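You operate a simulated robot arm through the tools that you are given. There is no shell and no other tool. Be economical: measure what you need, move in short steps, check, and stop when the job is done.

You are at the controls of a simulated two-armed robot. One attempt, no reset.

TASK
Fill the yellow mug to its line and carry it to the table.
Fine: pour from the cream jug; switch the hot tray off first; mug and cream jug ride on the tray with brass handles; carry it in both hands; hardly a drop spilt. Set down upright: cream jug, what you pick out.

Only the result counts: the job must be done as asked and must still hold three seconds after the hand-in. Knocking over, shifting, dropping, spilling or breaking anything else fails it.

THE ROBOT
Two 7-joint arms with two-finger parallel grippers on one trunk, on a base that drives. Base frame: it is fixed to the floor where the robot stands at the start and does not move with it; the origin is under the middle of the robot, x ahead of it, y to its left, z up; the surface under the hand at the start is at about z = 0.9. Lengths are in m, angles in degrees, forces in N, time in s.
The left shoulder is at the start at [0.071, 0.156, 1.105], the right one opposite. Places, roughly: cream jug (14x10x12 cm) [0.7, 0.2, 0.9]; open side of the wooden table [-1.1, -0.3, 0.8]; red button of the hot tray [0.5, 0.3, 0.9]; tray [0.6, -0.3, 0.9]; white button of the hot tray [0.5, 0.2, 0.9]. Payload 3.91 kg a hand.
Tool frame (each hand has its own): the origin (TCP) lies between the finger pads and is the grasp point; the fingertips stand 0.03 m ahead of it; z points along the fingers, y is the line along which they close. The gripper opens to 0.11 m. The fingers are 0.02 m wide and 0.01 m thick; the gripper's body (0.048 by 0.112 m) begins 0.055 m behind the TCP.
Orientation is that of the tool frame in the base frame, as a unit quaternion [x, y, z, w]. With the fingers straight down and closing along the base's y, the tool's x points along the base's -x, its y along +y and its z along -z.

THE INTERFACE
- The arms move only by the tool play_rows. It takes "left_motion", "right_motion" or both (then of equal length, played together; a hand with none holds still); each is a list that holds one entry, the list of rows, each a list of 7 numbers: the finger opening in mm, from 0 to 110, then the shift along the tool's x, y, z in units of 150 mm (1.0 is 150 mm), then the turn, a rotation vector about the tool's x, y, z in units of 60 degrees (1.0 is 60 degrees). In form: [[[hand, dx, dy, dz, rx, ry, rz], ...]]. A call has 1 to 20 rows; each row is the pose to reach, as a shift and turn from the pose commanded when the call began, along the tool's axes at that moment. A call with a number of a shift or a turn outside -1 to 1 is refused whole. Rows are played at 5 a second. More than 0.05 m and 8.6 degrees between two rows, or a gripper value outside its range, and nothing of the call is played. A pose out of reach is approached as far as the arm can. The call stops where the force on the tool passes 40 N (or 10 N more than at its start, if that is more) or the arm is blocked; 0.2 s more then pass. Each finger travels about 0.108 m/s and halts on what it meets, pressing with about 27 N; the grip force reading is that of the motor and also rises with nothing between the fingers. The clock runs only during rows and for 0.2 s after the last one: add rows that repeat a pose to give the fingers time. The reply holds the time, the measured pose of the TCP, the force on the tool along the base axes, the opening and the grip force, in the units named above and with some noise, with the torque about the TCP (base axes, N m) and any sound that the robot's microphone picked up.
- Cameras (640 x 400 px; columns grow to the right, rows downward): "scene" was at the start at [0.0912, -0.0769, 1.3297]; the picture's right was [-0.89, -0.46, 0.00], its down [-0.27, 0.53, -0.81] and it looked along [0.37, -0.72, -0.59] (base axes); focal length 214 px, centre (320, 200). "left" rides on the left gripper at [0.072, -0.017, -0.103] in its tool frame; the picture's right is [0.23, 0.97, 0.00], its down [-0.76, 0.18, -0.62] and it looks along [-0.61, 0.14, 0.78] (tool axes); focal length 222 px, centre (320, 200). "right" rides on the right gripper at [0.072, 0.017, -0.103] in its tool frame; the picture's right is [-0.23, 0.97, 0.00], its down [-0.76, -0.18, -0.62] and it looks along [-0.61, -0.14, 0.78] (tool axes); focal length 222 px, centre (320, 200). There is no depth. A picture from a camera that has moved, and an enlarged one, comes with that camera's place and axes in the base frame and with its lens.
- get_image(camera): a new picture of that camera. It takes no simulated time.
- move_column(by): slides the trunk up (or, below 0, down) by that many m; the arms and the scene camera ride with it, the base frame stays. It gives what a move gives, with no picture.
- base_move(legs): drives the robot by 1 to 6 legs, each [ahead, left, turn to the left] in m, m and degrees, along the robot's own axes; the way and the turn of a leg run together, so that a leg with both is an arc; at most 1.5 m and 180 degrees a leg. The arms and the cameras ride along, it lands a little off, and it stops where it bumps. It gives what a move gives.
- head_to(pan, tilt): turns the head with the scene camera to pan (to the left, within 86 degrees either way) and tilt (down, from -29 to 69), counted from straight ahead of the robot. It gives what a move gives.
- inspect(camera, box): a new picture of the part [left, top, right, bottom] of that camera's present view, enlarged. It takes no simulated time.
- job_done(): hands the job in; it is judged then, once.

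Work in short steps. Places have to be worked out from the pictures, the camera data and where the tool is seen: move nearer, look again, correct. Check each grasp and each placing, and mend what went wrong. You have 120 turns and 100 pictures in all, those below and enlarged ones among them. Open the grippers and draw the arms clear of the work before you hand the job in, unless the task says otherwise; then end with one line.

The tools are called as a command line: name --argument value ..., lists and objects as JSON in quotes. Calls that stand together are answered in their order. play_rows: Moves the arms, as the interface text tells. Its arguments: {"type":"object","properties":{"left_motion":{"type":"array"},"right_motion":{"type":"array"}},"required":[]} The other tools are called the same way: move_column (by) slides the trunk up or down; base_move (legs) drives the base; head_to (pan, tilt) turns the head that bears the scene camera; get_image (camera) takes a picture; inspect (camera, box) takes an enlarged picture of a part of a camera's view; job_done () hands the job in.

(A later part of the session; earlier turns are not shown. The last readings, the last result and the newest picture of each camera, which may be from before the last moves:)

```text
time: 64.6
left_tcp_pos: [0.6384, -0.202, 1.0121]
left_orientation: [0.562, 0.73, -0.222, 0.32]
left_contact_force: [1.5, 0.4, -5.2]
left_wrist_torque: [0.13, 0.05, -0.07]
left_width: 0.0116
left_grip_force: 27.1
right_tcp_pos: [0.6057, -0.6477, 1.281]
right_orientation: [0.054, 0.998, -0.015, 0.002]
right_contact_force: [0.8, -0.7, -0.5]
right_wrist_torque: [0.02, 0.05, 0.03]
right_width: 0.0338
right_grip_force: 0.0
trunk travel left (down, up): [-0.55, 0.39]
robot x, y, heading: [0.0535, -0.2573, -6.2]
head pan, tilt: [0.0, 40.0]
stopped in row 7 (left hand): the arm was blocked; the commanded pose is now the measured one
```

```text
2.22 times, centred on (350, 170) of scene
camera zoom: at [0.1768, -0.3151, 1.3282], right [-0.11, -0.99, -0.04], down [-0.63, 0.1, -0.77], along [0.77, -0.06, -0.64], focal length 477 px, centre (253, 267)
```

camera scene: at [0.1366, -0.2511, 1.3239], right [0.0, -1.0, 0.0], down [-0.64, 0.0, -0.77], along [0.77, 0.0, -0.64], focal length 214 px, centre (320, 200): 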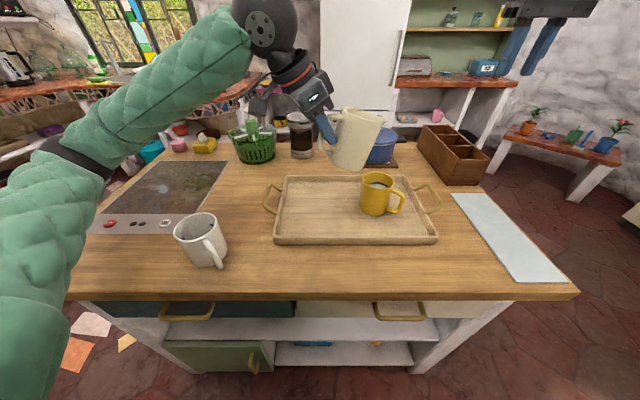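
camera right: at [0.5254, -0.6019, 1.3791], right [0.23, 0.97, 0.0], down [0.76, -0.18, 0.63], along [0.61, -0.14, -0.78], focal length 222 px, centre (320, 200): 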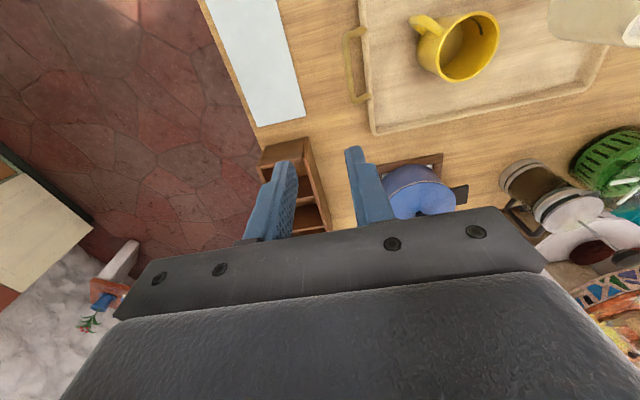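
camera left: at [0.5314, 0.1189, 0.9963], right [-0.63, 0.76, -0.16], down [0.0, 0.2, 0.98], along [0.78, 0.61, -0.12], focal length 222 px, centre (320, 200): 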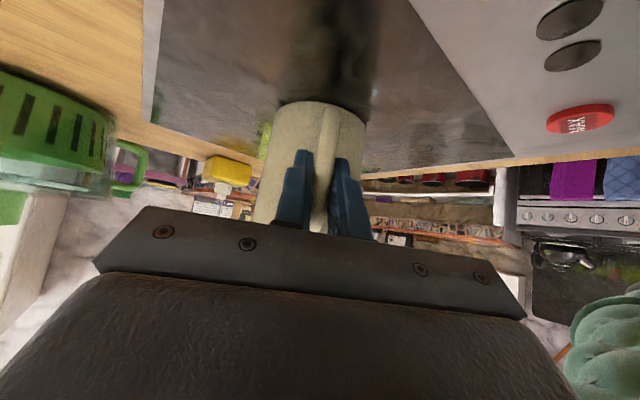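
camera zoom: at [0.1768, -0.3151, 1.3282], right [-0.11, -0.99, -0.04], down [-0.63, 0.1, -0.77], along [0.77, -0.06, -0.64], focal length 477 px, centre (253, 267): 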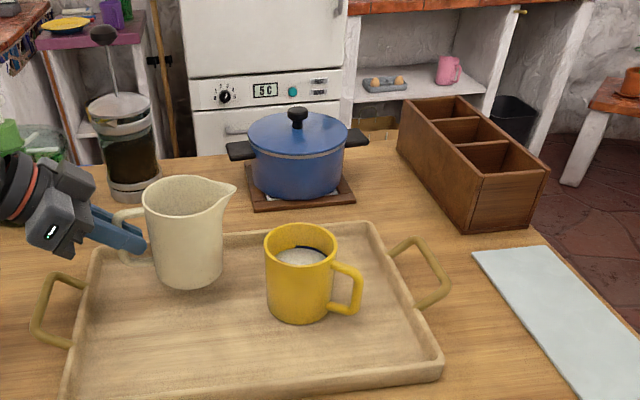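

The arm was blocked and the base got pushed askew, so something of the left arm is touching. I look around before moving.

get_image --camera "scene"

get_image --camera "left"

head_to --pan 45 --tilt 50

get_image --camera "scene"

```text
39 pictures are left
camera scene: at [0.1768, -0.3151, 1.3282], right [-0.11, -0.99, -0.04], down [-0.63, 0.1, -0.77], along [0.77, -0.06, -0.64], focal length 214 px, centre (320, 200)
```

scene: 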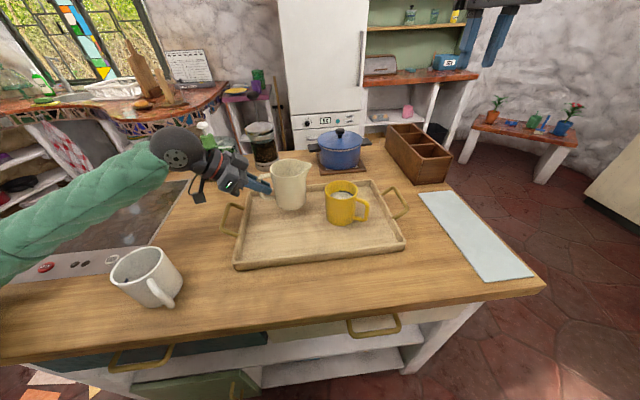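

```text
38 pictures are left
camera left: at [0.5879, -0.0853, 1.032], right [0.9, 0.42, -0.13], down [0.16, -0.04, 0.99], along [0.41, -0.91, -0.1], focal length 222 px, centre (320, 200)
```

left: 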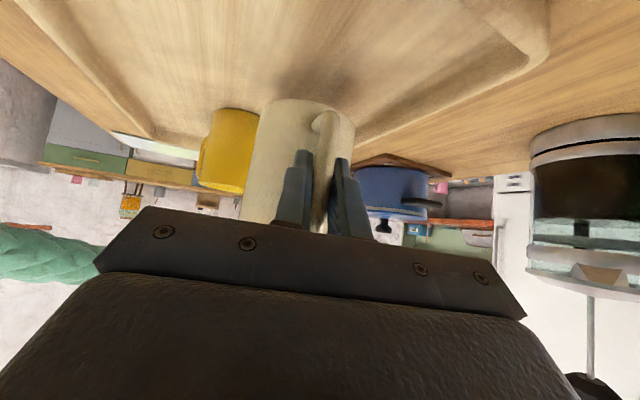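

```text
time: 65.7
left_tcp_pos: [0.6308, -0.2001, 1.0186]
left_orientation: [0.56, 0.732, -0.219, 0.321]
left_contact_force: [0.0, 0.3, -1.9]
left_wrist_torque: [0.18, 0.03, -0.03]
left_width: 0.011
left_grip_force: 26.9
right_tcp_pos: [0.6023, -0.6496, 1.2854]
right_orientation: [0.051, 0.999, -0.011, 0.003]
right_contact_force: [-0.5, -0.9, -0.2]
right_wrist_torque: [-0.03, 0.02, -0.02]
right_width: 0.034
right_grip_force: 0.1
trunk travel left (down, up): [-0.55, 0.39]
robot x, y, heading: [0.0475, -0.2505, -5.8]
head pan, tilt: [45.0, 50.0]
```

```text
37 pictures are left
camera scene: at [0.1462, -0.2506, 1.3192], right [0.63, -0.78, -0.02], down [-0.59, -0.46, -0.66], along [0.51, 0.43, -0.75], focal length 214 px, centre (320, 200)
```

scene: 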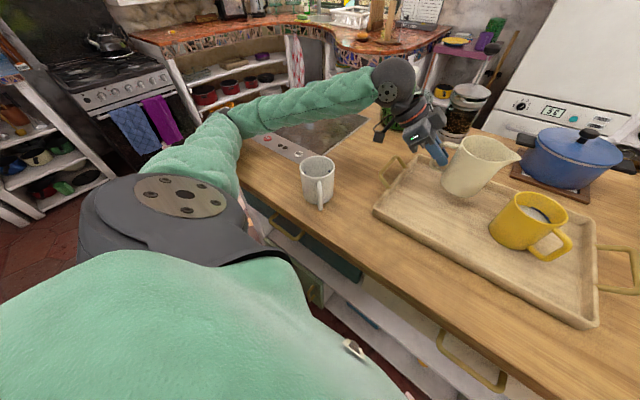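

The forearm seems to rest on the counter's edge because the elbow hangs low; mug and jug look fine. I lift the hand 8 cm to free it, then will raise the trunk for a steeper reach.

play_rows --left_motion '[[[0, -0.05, 0, -0.05, 0, 0, 0], [0, -0.13, 0, -0.13, 0, 0, 0], [0, -0.22, 0, -0.22, 0, 0, 0], [0, -0.31, 0, -0.31, 0, 0, 0], [0, -0.38, 0, -0.38, 0, 0, 0], [0, -0.38, 0, -0.38, 0, 0, 0]]]'

move_column --by 0.06

get_image --camera "scene"

```text
time: 67.3
left_tcp_pos: [0.6021, -0.1597, 1.097]
left_orientation: [0.537, 0.748, -0.21, 0.329]
left_contact_force: [-0.1, 0.7, -2.9]
left_wrist_torque: [0.19, 0.03, 0.0]
left_width: 0.0111
left_grip_force: 27.2
right_tcp_pos: [0.6034, -0.6085, 1.281]
right_orientation: [0.02, 1.0, -0.013, 0.002]
right_contact_force: [0.4, -0.7, -0.5]
right_wrist_torque: [0.06, -0.05, 0.0]
right_width: 0.0339
right_grip_force: 0.1
trunk travel left (down, up): [-0.55, 0.39]
robot x, y, heading: [0.0251, -0.2512, -2.3]
head pan, tilt: [45.0, 50.0]
stopped in row 6 (left hand): the arm was blocked; the commanded pose is now the measured one
```

```text
time: 68.3
left_tcp_pos: [0.6053, -0.1428, 1.1466]
left_orientation: [0.531, 0.748, -0.221, 0.331]
left_contact_force: [-0.1, 1.0, -2.1]
left_wrist_torque: [0.12, 0.04, 0.02]
left_width: 0.0112
left_grip_force: 26.0
right_tcp_pos: [0.613, -0.5858, 1.3408]
right_orientation: [0.017, 1.0, -0.02, 0.0]
right_contact_force: [0.8, 0.9, 0.0]
right_wrist_torque: [-0.07, -0.01, 0.0]
right_width: 0.0339
right_grip_force: 0.0
trunk travel left (down, up): [-0.61, 0.33]
robot x, y, heading: [0.023, -0.2529, -1.7]
head pan, tilt: [45.0, 50.0]
```

```text
36 pictures are left
camera scene: at [0.1307, -0.1964, 1.369], right [0.68, -0.73, 0.0], down [-0.56, -0.52, -0.64], along [0.47, 0.44, -0.77], focal length 214 px, centre (320, 200)
```

scene: 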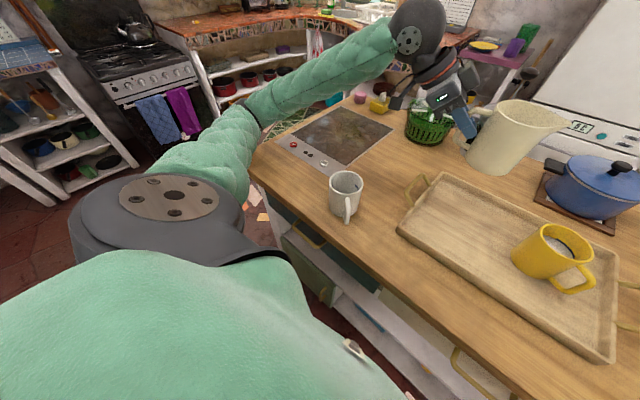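

The arm is nearly free. I raise the trunk another 0.2 m so the elbow stays well above the counter.

move_column --by 0.2

head_to --pan 10 --tilt 50

get_image --camera "scene"

```text
time: 70.5
left_tcp_pos: [0.6045, -0.144, 1.3477]
left_orientation: [0.532, 0.748, -0.22, 0.331]
left_contact_force: [0.4, -0.4, -3.0]
left_wrist_torque: [0.16, 0.04, 0.02]
left_width: 0.0114
left_grip_force: 26.9
right_tcp_pos: [0.6122, -0.5886, 1.5422]
right_orientation: [0.017, 1.0, -0.02, 0.0]
right_contact_force: [-0.2, 0.9, 0.1]
right_wrist_torque: [-0.05, 0.01, 0.03]
right_width: 0.0341
right_grip_force: 0.0
trunk travel left (down, up): [-0.81, 0.13]
robot x, y, heading: [0.0193, -0.2521, -2.1]
head pan, tilt: [45.0, 50.0]
```

```text
time: 71.5
left_tcp_pos: [0.6042, -0.1456, 1.3477]
left_orientation: [0.533, 0.748, -0.22, 0.33]
left_contact_force: [0.1, -0.4, -3.0]
left_wrist_torque: [0.15, 0.05, 0.02]
left_width: 0.0112
left_grip_force: 27.3
right_tcp_pos: [0.6117, -0.5897, 1.5408]
right_orientation: [0.017, 1.0, -0.019, 0.0]
right_contact_force: [0.5, 0.5, 0.2]
right_wrist_torque: [0.02, 0.01, -0.02]
right_width: 0.0339
right_grip_force: 0.0
trunk travel left (down, up): [-0.81, 0.13]
robot x, y, heading: [0.018, -0.2521, -2.2]
head pan, tilt: [10.0, 50.0]
```

```text
35 pictures are left
camera scene: at [0.1495, -0.2412, 1.5698], right [0.14, -0.99, 0.0], down [-0.76, -0.11, -0.64], along [0.64, 0.09, -0.77], focal length 214 px, centre (320, 200)
```

scene: 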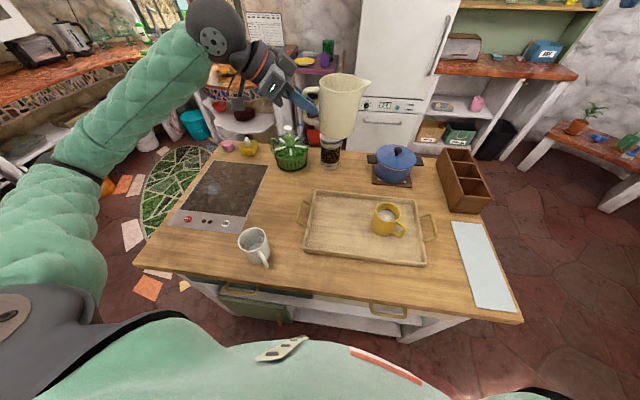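

Everything stands as before. I lower the jug in two stages over its place on the tray's left half.

play_rows --left_motion '[[[0, 0.06, -0.03, 0.08, 0, 0.003, 0], [0, 0.17, -0.07, 0.21, 0, 0.007, 0], [0, 0.28, -0.11, 0.35, 0, 0.012, 0], [0, 0.39, -0.16, 0.49, 0, 0.017, 0], [0, 0.5, -0.2, 0.62, 0, 0.022, 0], [0, 0.59, -0.235, 0.73, 0, 0.025, 0], [0, 0.631, -0.245, 0.787, 0, 0.027, 0], [0, 0.631, -0.245, 0.787, 0, 0.027, 0]]]'

play_rows --left_motion '[[[0, 0.06, 0, 0.06, 0, 0, 0], [0, 0.18, 0, 0.18, 0, 0, 0], [0, 0.3, 0, 0.3, 0, 0, 0], [0, 0.42, 0, 0.42, 0, 0, 0], [0, 0.54, 0, 0.54, 0, 0, 0], [0, 0.64, 0, 0.64, 0, 0, 0], [0, 0.707, 0, 0.707, 0, 0, 0], [0, 0.707, 0, 0.707, 0, 0, 0]]]'

get_image --camera "scene"

```text
time: 73.3
left_tcp_pos: [0.5799, -0.1761, 1.1989]
left_orientation: [0.535, 0.753, -0.212, 0.32]
left_contact_force: [0.7, 0.6, -2.3]
left_wrist_torque: [0.17, 0.03, 0.0]
left_width: 0.0113
left_grip_force: 27.0
right_tcp_pos: [0.6115, -0.5886, 1.5403]
right_orientation: [0.017, 1.0, -0.02, 0.0]
right_contact_force: [-1.6, -0.1, -0.1]
right_wrist_torque: [0.01, 0.02, -0.03]
right_width: 0.0339
right_grip_force: 0.0
trunk travel left (down, up): [-0.81, 0.13]
robot x, y, heading: [0.021, -0.2526, -1.9]
head pan, tilt: [10.0, 50.0]
```

```text
time: 75.1
left_tcp_pos: [0.5827, -0.1754, 1.0485]
left_orientation: [0.536, 0.752, -0.212, 0.319]
left_contact_force: [0.2, -0.3, -2.4]
left_wrist_torque: [0.18, 0.05, 0.01]
left_width: 0.0111
left_grip_force: 26.7
right_tcp_pos: [0.6112, -0.5898, 1.5409]
right_orientation: [0.017, 1.0, -0.02, 0.0]
right_contact_force: [-0.6, -0.1, -0.4]
right_wrist_torque: [0.0, -0.03, 0.01]
right_width: 0.0339
right_grip_force: 0.0
trunk travel left (down, up): [-0.81, 0.13]
robot x, y, heading: [0.0225, -0.2525, -1.7]
head pan, tilt: [10.0, 50.0]
```

```text
34 pictures are left
camera scene: at [0.1495, -0.2414, 1.5698], right [0.14, -0.99, 0.0], down [-0.76, -0.11, -0.64], along [0.64, 0.09, -0.77], focal length 214 px, centre (320, 200)
```

scene: 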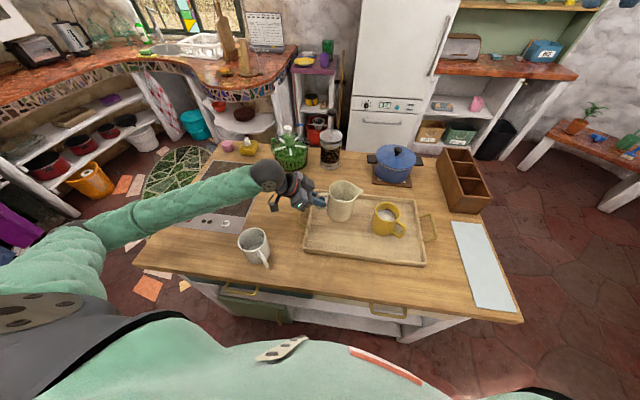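

The elbow now has room. I lower the jug to just above the tray floor.

play_rows --left_motion '[[[0, 0.06, 0, 0.06, 0, 0, 0], [0, 0.14, 0, 0.14, 0, 0, 0], [0, 0.22, 0, 0.22, 0, 0, 0], [0, 0.26, 0, 0.26, 0, 0, 0], [0, 0.26, 0, 0.26, 0, 0, 0]]]'

inspect --camera "scene" --box '[220, 130, 460, 280]'

```text
time: 76.3
left_tcp_pos: [0.5847, -0.175, 0.9913]
left_orientation: [0.535, 0.753, -0.211, 0.32]
left_contact_force: [-0.1, -0.1, -2.3]
left_wrist_torque: [0.16, 0.01, 0.0]
left_width: 0.0114
left_grip_force: 27.0
right_tcp_pos: [0.6109, -0.59, 1.5414]
right_orientation: [0.017, 1.0, -0.02, -0.001]
right_contact_force: [0.8, 0.3, 0.5]
right_wrist_torque: [0.0, -0.01, 0.0]
right_width: 0.0339
right_grip_force: 0.0
trunk travel left (down, up): [-0.81, 0.13]
robot x, y, heading: [0.0269, -0.2511, -1.6]
head pan, tilt: [10.0, 50.0]
```

```text
2.67 times, centred on (340, 205) of scene
camera zoom: at [0.1495, -0.2414, 1.5698], right [0.14, -0.99, 0.0], down [-0.76, -0.11, -0.64], along [0.64, 0.09, -0.77], focal length 572 px, centre (267, 187)
```

zoom: 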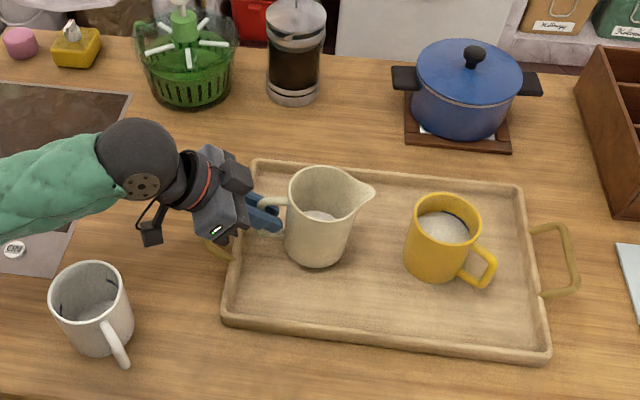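

The jug is inside the tray with clearance all round. I lower in small steps until contact.

play_rows --left_motion '[[[0, 0.014, 0, 0.014, 0, 0, 0], [0, 0.028, 0, 0.028, 0, 0, 0], [0, 0.042, 0, 0.042, 0, 0, 0], [0, 0.042, 0, 0.042, 0, 0, 0]]]'

play_rows --left_motion '[[[0, 0.012, 0, 0.012, 0, 0, 0], [0, 0.024, 0, 0.024, 0, 0, 0], [0, 0.024, 0, 0.024, 0, 0, 0]]]'

```text
time: 77.3
left_tcp_pos: [0.5844, -0.1751, 0.9834]
left_orientation: [0.535, 0.753, -0.212, 0.32]
left_contact_force: [-0.2, 0.0, -2.5]
left_wrist_torque: [0.21, 0.05, 0.01]
left_width: 0.0113
left_grip_force: 27.0
right_tcp_pos: [0.6114, -0.5899, 1.5407]
right_orientation: [0.017, 1.0, -0.02, 0.0]
right_contact_force: [0.3, -0.1, -0.3]
right_wrist_torque: [-0.02, -0.02, 0.0]
right_width: 0.0338
right_grip_force: 0.2
trunk travel left (down, up): [-0.81, 0.13]
robot x, y, heading: [0.0255, -0.2565, -2.1]
head pan, tilt: [10.0, 50.0]
```

```text
time: 78.1
left_tcp_pos: [0.5836, -0.1738, 0.9795]
left_orientation: [0.535, 0.752, -0.213, 0.321]
left_contact_force: [-0.7, 3.8, 6.8]
left_wrist_torque: [-0.69, -0.05, 0.01]
left_width: 0.0113
left_grip_force: 27.0
right_tcp_pos: [0.6105, -0.5899, 1.5415]
right_orientation: [0.017, 1.0, -0.02, 0.0]
right_contact_force: [-0.6, 0.1, -0.3]
right_wrist_torque: [0.0, -0.01, 0.0]
right_width: 0.0339
right_grip_force: 0.1
trunk travel left (down, up): [-0.81, 0.13]
robot x, y, heading: [0.0209, -0.2541, -1.7]
head pan, tilt: [10.0, 50.0]
```

The jug is down. I open the fingers and back off along the tool axis.

play_rows --left_motion '[[[0, -0.005, 0, -0.005, 0, 0, 0], [16, -0.005, 0, -0.005, 0, 0, 0], [30, -0.005, 0, -0.005, 0, 0, 0], [30, -0.005, 0, -0.005, 0, 0, 0], [30, -0.005, 0, -0.1, 0, 0, 0], [30, -0.005, 0, -0.3, 0, 0, 0], [30, -0.1, 0, -0.55, 0, 0, 0], [30, -0.3, 0, -0.75, 0, 0, 0], [30, -0.5, 0, -0.95, 0, 0, 0], [30, -0.5, 0, -0.95, 0, 0, 0]]]'

get_image --camera "scene"

```text
time: 80.3
left_tcp_pos: [0.5649, -0.1308, 1.1342]
left_orientation: [0.536, 0.752, -0.213, 0.319]
left_contact_force: [-0.2, 0.0, 0.9]
left_wrist_torque: [-0.03, 0.04, 0.02]
left_width: 0.0299
left_grip_force: 0.1
right_tcp_pos: [0.6115, -0.5901, 1.5415]
right_orientation: [0.016, 1.0, -0.02, -0.001]
right_contact_force: [0.2, -0.1, -0.6]
right_wrist_torque: [0.01, 0.0, 0.0]
right_width: 0.0339
right_grip_force: 0.2
trunk travel left (down, up): [-0.81, 0.13]
robot x, y, heading: [0.0191, -0.2516, -2.0]
head pan, tilt: [10.0, 50.0]
```

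```text
32 pictures are left
camera scene: at [0.1492, -0.2409, 1.5698], right [0.14, -0.99, 0.0], down [-0.76, -0.11, -0.64], along [0.64, 0.09, -0.77], focal length 214 px, centre (320, 200)
```

scene: 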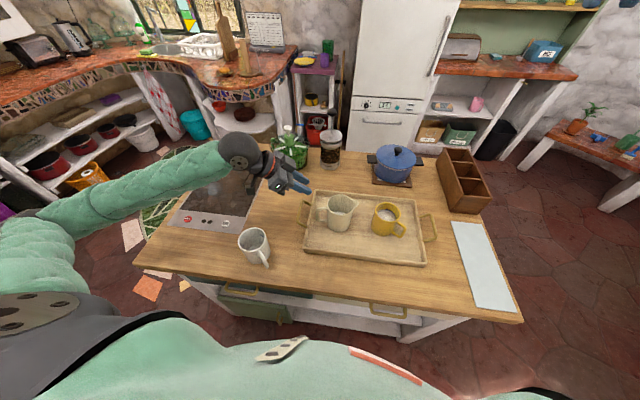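

Both vessels stand upright on the tray. I turn the left hand back to straight down at heading 0, clear of everything.

play_rows --left_motion '[[[30, 0.04, 0.04, -0.04, -0.08, 0, -0.08], [30, 0.08, 0.08, -0.08, -0.16, 0, -0.16], [30, 0.13, 0.14, -0.13, -0.25, 0, -0.25], [30, 0.18, 0.19, -0.18, -0.335, 0, -0.335], [30, 0.23, 0.24, -0.23, -0.42, 0, -0.42], [30, 0.28, 0.29, -0.28, -0.505, 0, -0.505], [30, 0.33, 0.34, -0.33, -0.59, 0, -0.59], [30, 0.38, 0.4, -0.38, -0.675, 0, -0.675], [30, 0.42, 0.44, -0.42, -0.75, 0, -0.75], [30, 0.462, 0.486, -0.462, -0.825, 0, -0.825], [30, 0.462, 0.486, -0.462, -0.825, 0, -0.825]]]'

play_rows --left_motion '[[[40, 0, 0, 0, 0, 0.125, 0], [40, 0, 0, 0, 0, 0.25, 0], [40, 0, 0, 0, 0, 0.375, 0], [40, 0, 0, 0, 0, 0.5, 0], [40, 0, 0, 0, 0, 0.625, 0], [40, 0, 0, 0, 0, 0.75, 0], [40, 0, 0, 0, 0, 0.75, 0]]]'

base_move --legs '[[-0.02, -0.085, 2]]'

get_image --camera "scene"

```text
time: 82.7
left_tcp_pos: [0.6199, -0.0132, 1.1287]
left_orientation: [0.003, 0.92, 0.002, 0.393]
left_contact_force: [0.3, 0.3, -0.3]
left_wrist_torque: [0.02, -0.03, -0.05]
left_width: 0.0301
left_grip_force: 0.0
left hand out of reach, approached as far as the arm can: row 4, 5, 6, 7, 8, 9, 10, 11
right_tcp_pos: [0.6112, -0.5882, 1.5423]
right_orientation: [0.017, 1.0, -0.021, 0.0]
right_contact_force: [0.9, -0.4, 0.3]
right_wrist_torque: [0.0, 0.01, 0.01]
right_width: 0.034
right_grip_force: 0.0
trunk travel left (down, up): [-0.81, 0.13]
robot x, y, heading: [0.0247, -0.2504, -2.0]
head pan, tilt: [10.0, 50.0]
```

```text
time: 84.3
left_tcp_pos: [0.6187, -0.0142, 1.1289]
left_orientation: [0.002, 1.0, 0.003, 0.011]
left_contact_force: [0.4, 0.8, 0.4]
left_wrist_torque: [-0.01, -0.01, 0.04]
left_width: 0.04
left_grip_force: 0.1
right_tcp_pos: [0.61, -0.59, 1.5408]
right_orientation: [0.016, 1.0, -0.02, 0.0]
right_contact_force: [0.3, 0.0, -0.3]
right_wrist_torque: [0.0, 0.03, 0.0]
right_width: 0.0342
right_grip_force: 0.1
trunk travel left (down, up): [-0.81, 0.13]
robot x, y, heading: [0.0228, -0.2476, -1.7]
head pan, tilt: [10.0, 50.0]
```

```text
time: 85.4
left_tcp_pos: [0.5899, -0.0799, 1.1296]
left_orientation: [-0.015, 1.0, 0.004, 0.011]
left_contact_force: [-0.8, 0.4, -0.7]
left_wrist_torque: [0.02, -0.01, 0.02]
left_width: 0.04
left_grip_force: 0.2
right_tcp_pos: [0.6005, -0.6554, 1.54]
right_orientation: [0.0, 1.0, -0.021, 0.0]
right_contact_force: [-0.8, 0.2, -0.2]
right_wrist_torque: [0.01, -0.07, 0.0]
right_width: 0.0339
right_grip_force: 0.1
trunk travel left (down, up): [-0.81, 0.13]
robot x, y, heading: [-0.0002, -0.3403, 0.2]
head pan, tilt: [10.0, 50.0]
```

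```text
31 pictures are left
camera scene: at [0.1272, -0.3234, 1.5698], right [0.17, -0.98, 0.0], down [-0.75, -0.13, -0.64], along [0.63, 0.11, -0.77], focal length 214 px, centre (320, 200)
```

scene: 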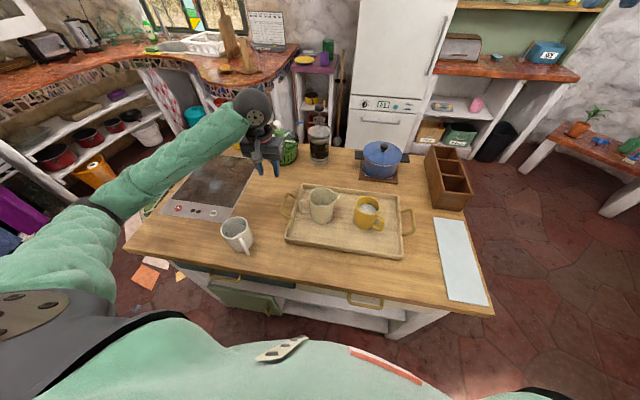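

The robot now faces the tray's middle. I bring the right hand down over the right handle and align the left over the left handle, at z ≈ 1.13.

play_rows --right_motion '[[[24, 0, 0.1, 0.25, -0.01, 0, 0], [24, 0, 0.2, 0.5, -0.02, 0, 0], [24, 0, 0.35, 0.75, -0.03, 0, 0], [24, 0.03, 0.58, 1.0, -0.04, 0, 0], [24, 0.03, 0.58, 1.0, -0.04, 0, 0]]]' --left_motion '[[[24, -0.01, -0.04, 0, 0, 0.005, 0.007], [24, -0.02, -0.08, 0, 0, 0.01, 0.014], [24, -0.03, -0.12, 0, 0, 0.015, 0.021], [24, -0.034, -0.147, 0, 0, 0.021, 0.029], [24, -0.034, -0.147, 0, 0, 0.021, 0.029]]]'

play_rows --right_motion '[[[24, 0, 0, 0.25, 0, 0, 0], [24, 0, 0, 0.5, 0, 0, 0], [24, 0, 0, 0.75, 0, 0, 0], [24, 0, 0, 1.0, 0, 0, 0], [24, 0, 0, 1.0, 0, 0, 0]]]'

play_rows --right_motion '[[[24, 0, 0, 0.25, 0, 0, 0], [24, 0, 0, 0.5, 0, 0, 0], [24, 0, 0, 0.7, 0, 0, 0], [24, 0, 0, 0.7, 0, 0, 0]]]'

get_image --camera "right"

get_image --camera "left"

```text
refused: row 4 steps farther than a row can; nothing moved
```

```text
time: 86.6
left_tcp_pos: [0.5883, -0.0778, 1.1301]
left_orientation: [-0.013, 1.0, 0.004, 0.012]
left_contact_force: [-0.3, -0.3, 0.2]
left_wrist_torque: [0.0, 0.03, 0.01]
left_width: 0.0399
left_grip_force: 0.1
right_tcp_pos: [0.6006, -0.6612, 1.3927]
right_orientation: [0.0, 1.0, -0.02, 0.002]
right_contact_force: [0.1, 0.2, 0.9]
right_wrist_torque: [0.01, 0.01, 0.01]
right_width: 0.0239
right_grip_force: 0.0
trunk travel left (down, up): [-0.81, 0.13]
robot x, y, heading: [-0.0005, -0.3356, 0.0]
head pan, tilt: [10.0, 50.0]
```

```text
time: 87.6
left_tcp_pos: [0.5891, -0.0791, 1.1293]
left_orientation: [-0.016, 1.0, 0.004, 0.01]
left_contact_force: [-0.3, 0.6, -0.5]
left_wrist_torque: [0.03, -0.04, 0.0]
left_width: 0.0398
left_grip_force: 0.0
right_tcp_pos: [0.6008, -0.6646, 1.2869]
right_orientation: [0.0, 1.0, -0.02, -0.001]
right_contact_force: [0.3, -0.7, 0.1]
right_wrist_torque: [0.01, -0.01, 0.0]
right_width: 0.0241
right_grip_force: 0.0
trunk travel left (down, up): [-0.81, 0.13]
robot x, y, heading: [-0.0002, -0.3352, -0.0]
head pan, tilt: [10.0, 50.0]
```

```text
30 pictures are left
camera right: at [0.5287, -0.6447, 1.3897], right [0.23, 0.97, -0.04], down [0.76, -0.15, 0.63], along [0.61, -0.17, -0.78], focal length 222 px, centre (320, 200)
```

right: 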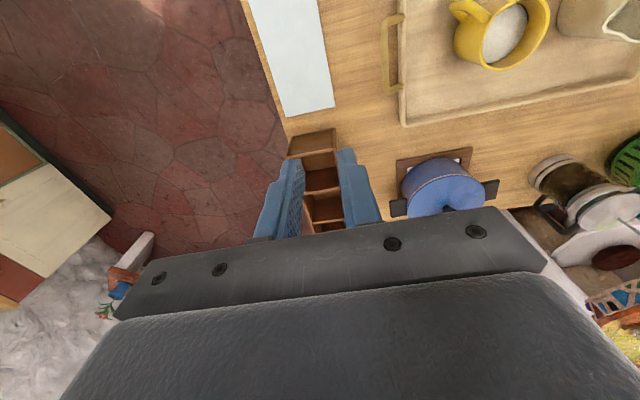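

```text
29 pictures are left
camera left: at [0.5147, -0.0979, 1.231], right [-0.26, 0.97, 0.0], down [0.74, 0.2, 0.64], along [0.62, 0.16, -0.77], focal length 222 px, centre (320, 200)
```

left: 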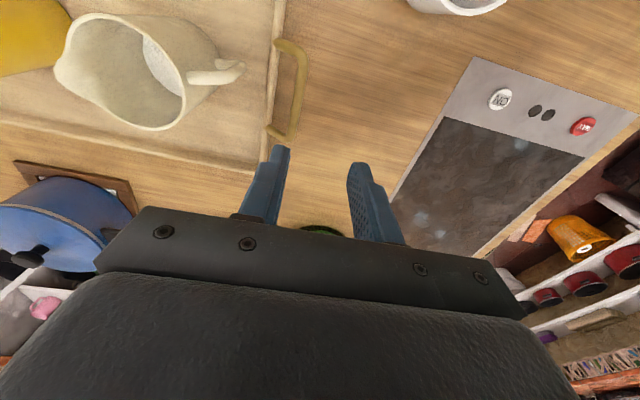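

The left handle bar is near [0.588, -0.104, 0.967], the right one near [0.594, -0.565, 0.965]. I bring both hands above them at x ≈ 0.598.

play_rows --right_motion '[[[26, 0, 0.13, 0.2, -0.008, 0, 0], [26, 0.005, 0.26, 0.4, -0.016, 0, 0], [26, 0.01, 0.4, 0.6, -0.024, 0, 0], [26, 0.015, 0.53, 0.8, -0.032, 0, 0], [26, 0.019, 0.664, 1.0, -0.04, 0, 0], [26, 0.019, 0.664, 1.0, -0.04, 0, 0]]]' --left_motion '[[[26, -0.012, -0.033, 0.04, 0, 0.004, 0.006], [26, -0.024, -0.067, 0.08, 0, 0.008, 0.012], [26, -0.036, -0.1, 0.12, 0, 0.012, 0.018], [26, -0.048, -0.133, 0.16, 0, 0.016, 0.024], [26, -0.06, -0.167, 0.193, 0, 0.021, 0.029], [26, -0.06, -0.167, 0.193, 0, 0.021, 0.029]]]'

get_image --camera "right"

get_image --camera "left"

```text
time: 89.0
left_tcp_pos: [0.5995, -0.1045, 1.101]
left_orientation: [0.001, 1.0, 0.003, -0.001]
left_contact_force: [-0.5, -0.8, -0.3]
left_wrist_torque: [-0.03, 0.02, 0.01]
left_width: 0.026
left_grip_force: 0.0
right_tcp_pos: [0.5974, -0.572, 1.1329]
right_orientation: [0.0, 1.0, 0.001, 0.001]
right_contact_force: [0.0, 0.3, 1.1]
right_wrist_torque: [0.01, 0.02, -0.02]
right_width: 0.026
right_grip_force: 0.1
trunk travel left (down, up): [-0.81, 0.13]
robot x, y, heading: [0.0027, -0.3381, 0.0]
head pan, tilt: [10.0, 50.0]
```

```text
28 pictures are left
camera right: at [0.5255, -0.5558, 1.2365], right [0.23, 0.97, 0.0], down [0.76, -0.18, 0.62], along [0.61, -0.14, -0.78], focal length 222 px, centre (320, 200)
```

right: 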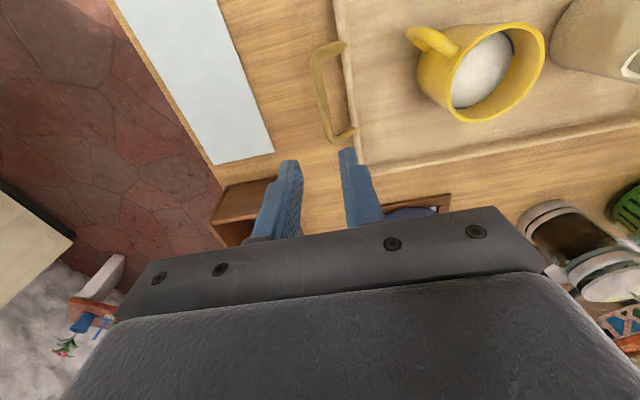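

```text
27 pictures are left
camera left: at [0.5265, -0.1205, 1.2041], right [-0.23, 0.97, 0.01], down [0.76, 0.17, 0.62], along [0.61, 0.15, -0.78], focal length 222 px, centre (320, 200)
```

left: 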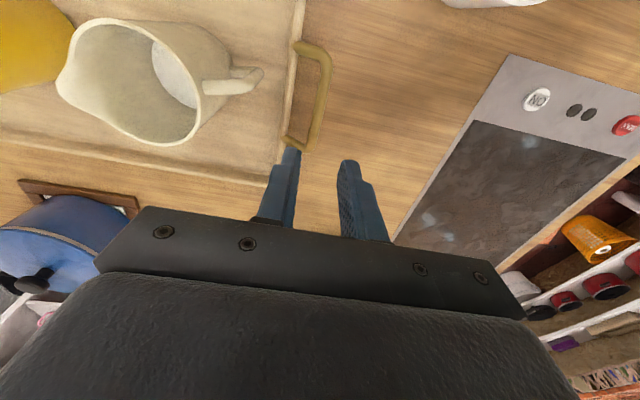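

Both hands line up with the bars within a few mm. I descend both to just above the handles, then straddle them.

play_rows --right_motion '[[[26, 0, 0, 0.2, 0, 0, 0], [26, 0, 0, 0.4, 0, 0, 0], [26, 0, 0, 0.6, 0, 0, 0], [26, 0, 0, 0.75, 0, 0, 0], [26, 0, 0, 0.75, 0, 0, 0]]]' --left_motion '[[[26, 0, 0.01, 0.15, 0, 0, 0], [26, 0, 0.01, 0.3, 0, 0, 0], [26, 0, 0.01, 0.45, 0, 0, 0], [26, 0, 0.01, 0.54, 0, 0, 0], [26, 0, 0.01, 0.54, 0, 0, 0]]]'

inspect --camera "left" --box '[220, 40, 420, 240]'

inspect --camera "right" --box '[220, 40, 420, 240]'

```text
time: 90.2
left_tcp_pos: [0.601, -0.1004, 1.019]
left_orientation: [0.001, 1.0, 0.004, 0.0]
left_contact_force: [0.4, 0.8, -0.5]
left_wrist_torque: [-0.02, 0.02, 0.0]
left_width: 0.0259
left_grip_force: 0.0
right_tcp_pos: [0.5982, -0.5718, 1.0212]
right_orientation: [0.0, 1.0, 0.0, 0.0]
right_contact_force: [-0.3, -0.4, -0.1]
right_wrist_torque: [0.01, -0.01, 0.01]
right_width: 0.0262
right_grip_force: 0.1
trunk travel left (down, up): [-0.81, 0.13]
robot x, y, heading: [0.0051, -0.3383, 0.0]
head pan, tilt: [10.0, 50.0]
```

```text
2.00 times, centred on (320, 140) of left
camera zoom: at [0.5271, -0.1177, 1.1229], right [-0.23, 0.97, 0.01], down [0.76, 0.17, 0.62], along [0.61, 0.15, -0.78], focal length 444 px, centre (320, 320)
```

zoom: 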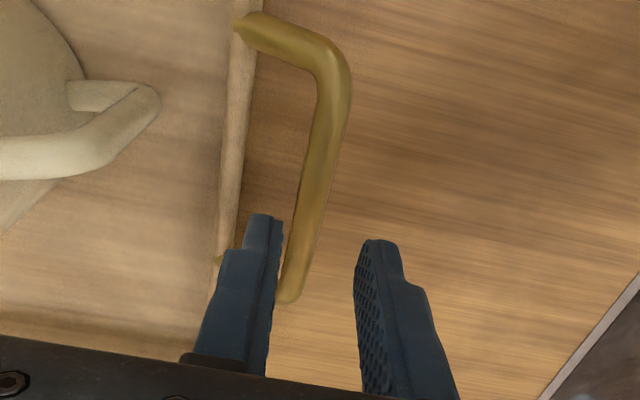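

```text
2.00 times, centred on (320, 140) of right
camera zoom: at [0.5255, -0.5553, 1.1243], right [0.23, 0.97, 0.0], down [0.76, -0.18, 0.62], along [0.61, -0.14, -0.78], focal length 444 px, centre (320, 320)
```

zoom: 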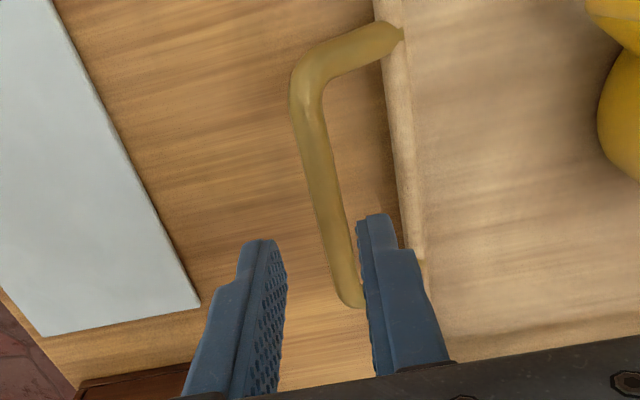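

Bars are between the fingers to within 3 mm. I make that correction, descend to z ≈ 0.962 and close both grippers.

play_rows --right_motion '[[[26, 0, 0.02, 0.1, 0, 0, 0], [26, 0, 0.02, 0.22, 0, 0, 0], [26, 0, 0.02, 0.32, 0, 0, 0], [26, 0, 0.02, 0.39, 0, 0, 0], [26, 0, 0.02, 0.39, 0, 0, 0]]]' --left_motion '[[[26, 0, -0.017, 0.1, 0, 0, 0], [26, 0, -0.017, 0.22, 0, 0, 0], [26, 0, -0.017, 0.32, 0, 0, 0], [26, 0, -0.017, 0.38, 0, 0, 0], [26, 0, -0.017, 0.38, 0, 0, 0]]]'

inspect --camera "left" --box '[220, 40, 420, 240]'

inspect --camera "right" --box '[220, 40, 420, 240]'

```text
time: 91.4
left_tcp_pos: [0.5975, -0.104, 0.9622]
left_orientation: [0.0, 1.0, 0.004, 0.0]
left_contact_force: [0.3, -0.7, -1.1]
left_wrist_torque: [-0.04, 0.0, 0.02]
left_width: 0.0259
left_grip_force: 0.1
right_tcp_pos: [0.5984, -0.5679, 0.9618]
right_orientation: [-0.001, 1.0, 0.001, 0.0]
right_contact_force: [-0.8, -0.2, 0.5]
right_wrist_torque: [0.01, -0.03, -0.01]
right_width: 0.0256
right_grip_force: 0.0
trunk travel left (down, up): [-0.81, 0.13]
robot x, y, heading: [0.0018, -0.3387, 0.1]
head pan, tilt: [10.0, 50.0]
```

```text
2.00 times, centred on (320, 140) of left
camera zoom: at [0.5259, -0.1204, 1.0661], right [-0.23, 0.97, 0.01], down [0.76, 0.17, 0.62], along [0.61, 0.15, -0.78], focal length 444 px, centre (320, 320)
```

zoom: 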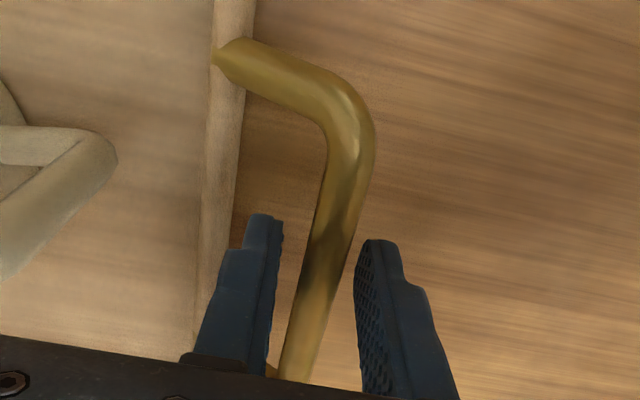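

```text
2.00 times, centred on (320, 140) of right
camera zoom: at [0.5259, -0.5516, 1.0654], right [0.23, 0.97, 0.0], down [0.76, -0.18, 0.62], along [0.61, -0.14, -0.78], focal length 444 px, centre (320, 320)
```

zoom: 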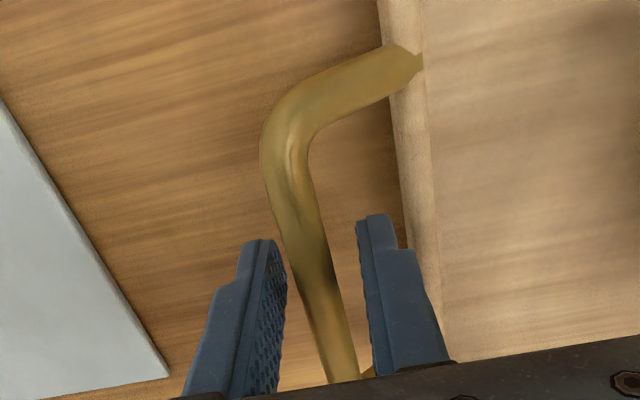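

Both bars lie between the pads. I close both grippers.

play_rows --right_motion '[[[16, 0, 0, 0, 0, 0, 0], [8, 0, 0, 0, 0, 0, 0], [0, 0, 0, 0, 0, 0, 0], [0, 0, 0, 0, 0, 0, 0], [0, 0, 0, 0, 0, 0, 0]]]' --left_motion '[[[16, 0, 0, 0, 0, 0, 0], [8, 0, 0, 0, 0, 0, 0], [0, 0, 0, 0, 0, 0, 0], [0, 0, 0, 0, 0, 0, 0], [0, 0, 0, 0, 0, 0, 0]]]'

move_column --by 0.015

get_image --camera "scene"

```text
time: 92.6
left_tcp_pos: [0.5989, -0.103, 0.9609]
left_orientation: [0.001, 1.0, 0.003, 0.0]
left_contact_force: [-1.0, -1.5, -0.3]
left_wrist_torque: [-0.03, 0.0, 0.11]
left_width: 0.0116
left_grip_force: 27.4
right_tcp_pos: [0.5978, -0.5691, 0.9614]
right_orientation: [0.0, 1.0, 0.001, 0.0]
right_contact_force: [1.6, -0.9, -1.0]
right_wrist_torque: [-0.02, -0.09, 0.08]
right_width: 0.0114
right_grip_force: 27.2
trunk travel left (down, up): [-0.81, 0.13]
robot x, y, heading: [-0.0003, -0.3373, 0.0]
head pan, tilt: [10.0, 50.0]
```

```text
time: 93.2
left_tcp_pos: [0.5983, -0.1039, 0.9765]
left_orientation: [0.001, 1.0, 0.004, -0.001]
left_contact_force: [-0.1, -1.2, -5.9]
left_wrist_torque: [0.04, 0.09, 0.13]
left_width: 0.0115
left_grip_force: 26.6
right_tcp_pos: [0.5989, -0.5674, 0.9767]
right_orientation: [0.0, 1.0, 0.001, 0.0]
right_contact_force: [-0.1, 0.8, -6.5]
right_wrist_torque: [0.01, -0.09, 0.02]
right_width: 0.0117
right_grip_force: 27.1
trunk travel left (down, up): [-0.825, 0.115]
robot x, y, heading: [0.0018, -0.3352, 0.0]
head pan, tilt: [10.0, 50.0]
```

```text
22 pictures are left
camera scene: at [0.1285, -0.3226, 1.5846], right [0.17, -0.98, 0.0], down [-0.76, -0.13, -0.64], along [0.63, 0.11, -0.77], focal length 214 px, centre (320, 200)
```

scene: 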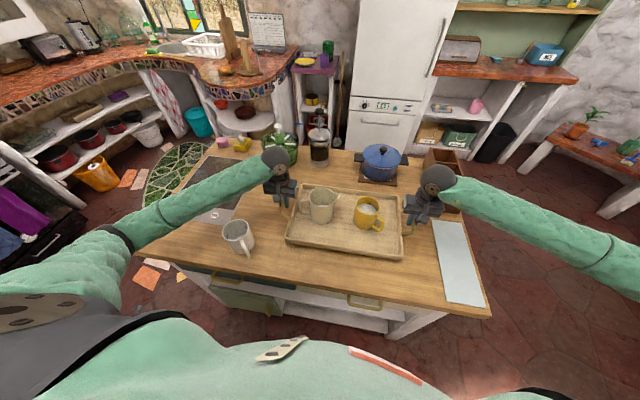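

The tray lifts evenly, about 6 N on each hand. I raise it another 9 cm and check that it's level, then look toward the right side for room.

move_column --by 0.09

inspect --camera "scene" --box '[220, 120, 460, 280]'

head_to --pan -86 --tilt 25

get_image --camera "scene"

```text
time: 94.5
left_tcp_pos: [0.5997, -0.1038, 1.0664]
left_orientation: [0.001, 1.0, 0.003, -0.002]
left_contact_force: [-0.4, -1.2, -5.6]
left_wrist_torque: [-0.02, -0.11, 0.13]
left_width: 0.0117
left_grip_force: 27.1
right_tcp_pos: [0.5989, -0.5688, 1.0659]
right_orientation: [0.0, 1.0, 0.001, -0.001]
right_contact_force: [-0.5, 1.2, -6.2]
right_wrist_torque: [-0.04, 0.1, 0.04]
right_width: 0.0117
right_grip_force: 26.5
trunk travel left (down, up): [-0.915, 0.025]
robot x, y, heading: [-0.0021, -0.3377, -0.1]
head pan, tilt: [10.0, 50.0]
```

```text
2.50 times, centred on (340, 200) of scene
camera zoom: at [0.1292, -0.3226, 1.6745], right [0.17, -0.98, 0.0], down [-0.76, -0.13, -0.64], along [0.63, 0.11, -0.77], focal length 536 px, centre (270, 200)
```

zoom: 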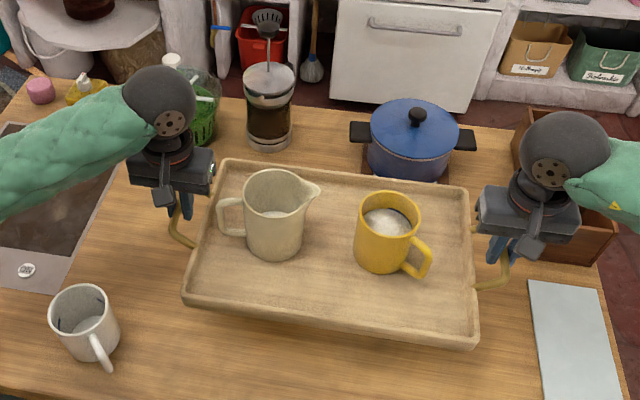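

```text
time: 96.2
left_tcp_pos: [0.5995, -0.105, 1.0687]
left_orientation: [0.001, 1.0, 0.004, -0.001]
left_contact_force: [0.1, -1.2, -5.2]
left_wrist_torque: [-0.02, 0.01, 0.08]
left_width: 0.0116
left_grip_force: 27.1
right_tcp_pos: [0.5985, -0.5676, 1.0665]
right_orientation: [0.0, 1.0, 0.001, 0.0]
right_contact_force: [0.0, 1.1, -6.0]
right_wrist_torque: [0.0, 0.0, 0.08]
right_width: 0.0116
right_grip_force: 27.1
trunk travel left (down, up): [-0.915, 0.025]
robot x, y, heading: [0.0019, -0.3359, -0.2]
head pan, tilt: [-85.9, 25.0]
```

```text
20 pictures are left
camera scene: at [0.0596, -0.4279, 1.7122], right [-1.0, -0.07, 0.0], down [-0.03, 0.42, -0.91], along [0.07, -0.9, -0.42], focal length 214 px, centre (320, 200)
```

scene: 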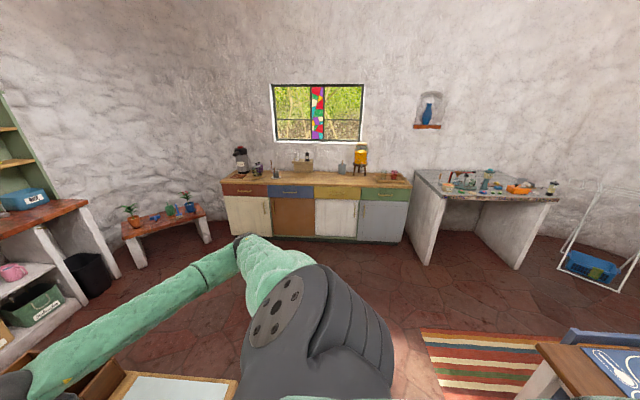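

The tray rides level and the space to the right is free; the table's near corner shows at about [-0.85, -1.06]. I back off 0.4 m straight, then turn 90° right and look at the table.

base_move --legs '[[-0.4, 0, 0]]'

base_move --legs '[[0, 0, -45], [0, 0, -45]]'

head_to --pan -70 --tilt 35

get_image --camera "scene"

```text
time: 98.7
left_tcp_pos: [0.1959, -0.1047, 1.067]
left_orientation: [0.0, 1.0, 0.003, -0.001]
left_contact_force: [0.5, -0.2, -6.1]
left_wrist_torque: [-0.01, -0.03, 0.12]
left_width: 0.0118
left_grip_force: 27.1
right_tcp_pos: [0.1975, -0.568, 1.0652]
right_orientation: [-0.001, 1.0, 0.001, 0.0]
right_contact_force: [-0.4, 1.1, -6.6]
right_wrist_torque: [0.01, -0.01, 0.09]
right_width: 0.0119
right_grip_force: 27.2
trunk travel left (down, up): [-0.915, 0.025]
robot x, y, heading: [-0.4023, -0.3346, 0.1]
head pan, tilt: [-85.9, 25.0]
```

```text
time: 103.2
left_tcp_pos: [-0.1636, -0.9355, 1.0668]
left_orientation: [0.705, 0.71, 0.003, 0.002]
left_contact_force: [-1.5, -0.9, -6.2]
left_wrist_torque: [-0.05, -0.04, 0.11]
left_width: 0.0116
left_grip_force: 27.1
right_tcp_pos: [-0.628, -0.9378, 1.0674]
right_orientation: [0.705, 0.71, 0.0, 0.001]
right_contact_force: [0.9, 0.2, -6.0]
right_wrist_torque: [0.09, -0.02, 0.1]
right_width: 0.0115
right_grip_force: 27.2
trunk travel left (down, up): [-0.915, 0.025]
robot x, y, heading: [-0.4041, -0.3411, -89.3]
head pan, tilt: [-85.9, 25.0]
```

```text
time: 104.0
left_tcp_pos: [-0.1645, -0.9349, 1.0669]
left_orientation: [0.704, 0.71, 0.003, 0.002]
left_contact_force: [-1.7, -0.9, -5.8]
left_wrist_torque: [0.03, 0.05, 0.1]
left_width: 0.0117
left_grip_force: 26.7
right_tcp_pos: [-0.6278, -0.9383, 1.0661]
right_orientation: [0.704, 0.71, 0.001, 0.001]
right_contact_force: [2.9, 0.6, -6.1]
right_wrist_torque: [-0.01, 0.01, 0.06]
right_width: 0.0115
right_grip_force: 26.9
trunk travel left (down, up): [-0.915, 0.025]
robot x, y, heading: [-0.402, -0.3351, -89.3]
head pan, tilt: [-70.0, 35.0]
```

```text
19 pictures are left
camera scene: at [-0.4836, -0.4191, 1.6965], right [-0.35, 0.94, 0.0], down [0.54, 0.2, -0.82], along [-0.77, -0.29, -0.57], focal length 214 px, centre (320, 200)
```

scene: 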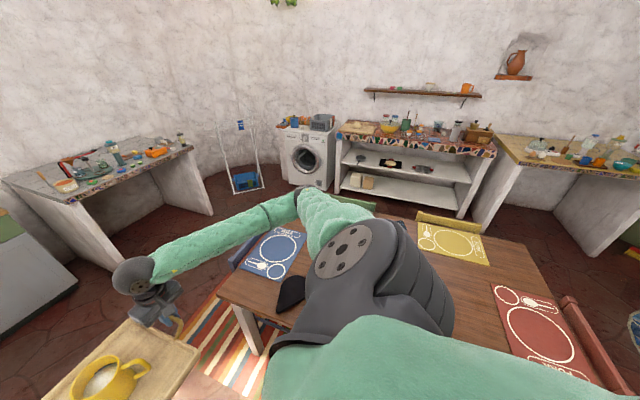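

The table's near side is open, with mats and chairs on the other three; the middle near y ≈ -0.32 is free. I turn the remaining 90° to face it.

base_move --legs '[[0, 0, -45], [0, 0, -45.7]]'

head_to --pan 0 --tilt 50

get_image --camera "scene"

```text
time: 108.6
left_tcp_pos: [-1.0044, -0.5653, 1.0678]
left_orientation: [1.0, -0.005, 0.002, 0.004]
left_contact_force: [-0.9, 1.7, -5.6]
left_wrist_torque: [-0.02, 0.08, 0.12]
left_width: 0.0119
left_grip_force: 26.6
right_tcp_pos: [-0.998, -0.1008, 1.065]
right_orientation: [1.0, -0.005, 0.0, 0.002]
right_contact_force: [0.3, -2.1, -6.0]
right_wrist_torque: [0.01, -0.09, 0.07]
right_width: 0.012
right_grip_force: 27.0
trunk travel left (down, up): [-0.915, 0.025]
robot x, y, heading: [-0.4037, -0.3354, 179.6]
head pan, tilt: [-70.0, 35.0]
```

```text
time: 110.0
left_tcp_pos: [-1.0019, -0.5642, 1.067]
left_orientation: [1.0, -0.005, 0.002, 0.004]
left_contact_force: [0.0, 1.9, -6.2]
left_wrist_torque: [-0.01, -0.17, 0.08]
left_width: 0.0116
left_grip_force: 26.6
right_tcp_pos: [-0.9977, -0.1016, 1.0658]
right_orientation: [1.0, -0.005, 0.0, 0.001]
right_contact_force: [0.3, -1.4, -6.2]
right_wrist_torque: [0.0, 0.18, 0.09]
right_width: 0.012
right_grip_force: 27.4
trunk travel left (down, up): [-0.915, 0.025]
robot x, y, heading: [-0.4011, -0.3384, 179.7]
head pan, tilt: [0.0, 50.0]
```

```text
18 pictures are left
camera scene: at [-0.5301, -0.3354, 1.6747], right [0.01, 1.0, 0.0], down [0.77, -0.01, -0.64], along [-0.64, 0.01, -0.77], focal length 214 px, centre (320, 200)
```

scene: 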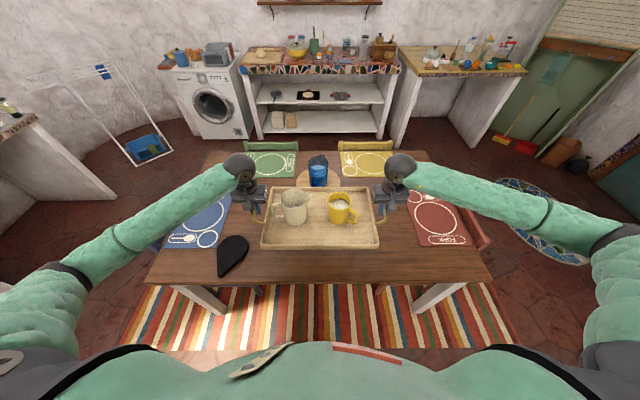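

The open space on the table lies straight ahead: mitt left of y ≈ -0.67, red mat right of y ≈ 0.13, trivet beyond x ≈ -1.36. I drive 0.1 m forward so the tray centre comes to x ≈ -1.1, then lower 0.15 m.

base_move --legs '[[0.1, 0, 0]]'

move_column --by -0.15

get_image --camera "scene"

```text
time: 111.1
left_tcp_pos: [-1.1037, -0.5646, 1.0664]
left_orientation: [1.0, -0.004, 0.001, 0.004]
left_contact_force: [-0.7, 3.0, -6.6]
left_wrist_torque: [-0.02, -0.01, 0.08]
left_width: 0.0116
left_grip_force: 26.9
right_tcp_pos: [-1.0989, -0.1002, 1.0657]
right_orientation: [1.0, -0.003, 0.0, 0.001]
right_contact_force: [0.2, -2.5, -6.4]
right_wrist_torque: [-0.06, -0.06, 0.06]
right_width: 0.0116
right_grip_force: 26.4
trunk travel left (down, up): [-0.915, 0.025]
robot x, y, heading: [-0.5008, -0.3379, 179.7]
head pan, tilt: [0.0, 50.0]
```

```text
time: 112.9
left_tcp_pos: [-1.1027, -0.5653, 0.9165]
left_orientation: [1.0, -0.004, 0.001, 0.003]
left_contact_force: [0.0, 1.4, -5.6]
left_wrist_torque: [0.01, -0.09, 0.08]
left_width: 0.0117
left_grip_force: 27.2
right_tcp_pos: [-1.0991, -0.1002, 0.9145]
right_orientation: [1.0, -0.003, 0.0, 0.001]
right_contact_force: [-0.9, -2.0, -6.5]
right_wrist_torque: [-0.03, 0.11, 0.01]
right_width: 0.0118
right_grip_force: 27.5
trunk travel left (down, up): [-0.765, 0.175]
robot x, y, heading: [-0.5023, -0.337, 179.7]
head pan, tilt: [0.0, 50.0]
```

```text
17 pictures are left
camera scene: at [-0.6306, -0.3345, 1.5248], right [0.01, 1.0, 0.0], down [0.77, -0.01, -0.64], along [-0.64, 0.0, -0.77], focal length 214 px, centre (320, 200)
```

scene: 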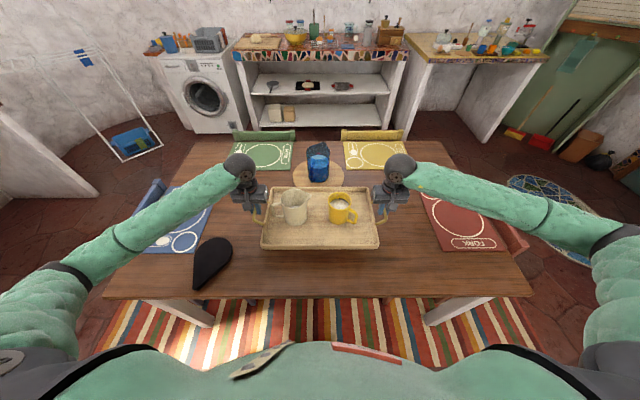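

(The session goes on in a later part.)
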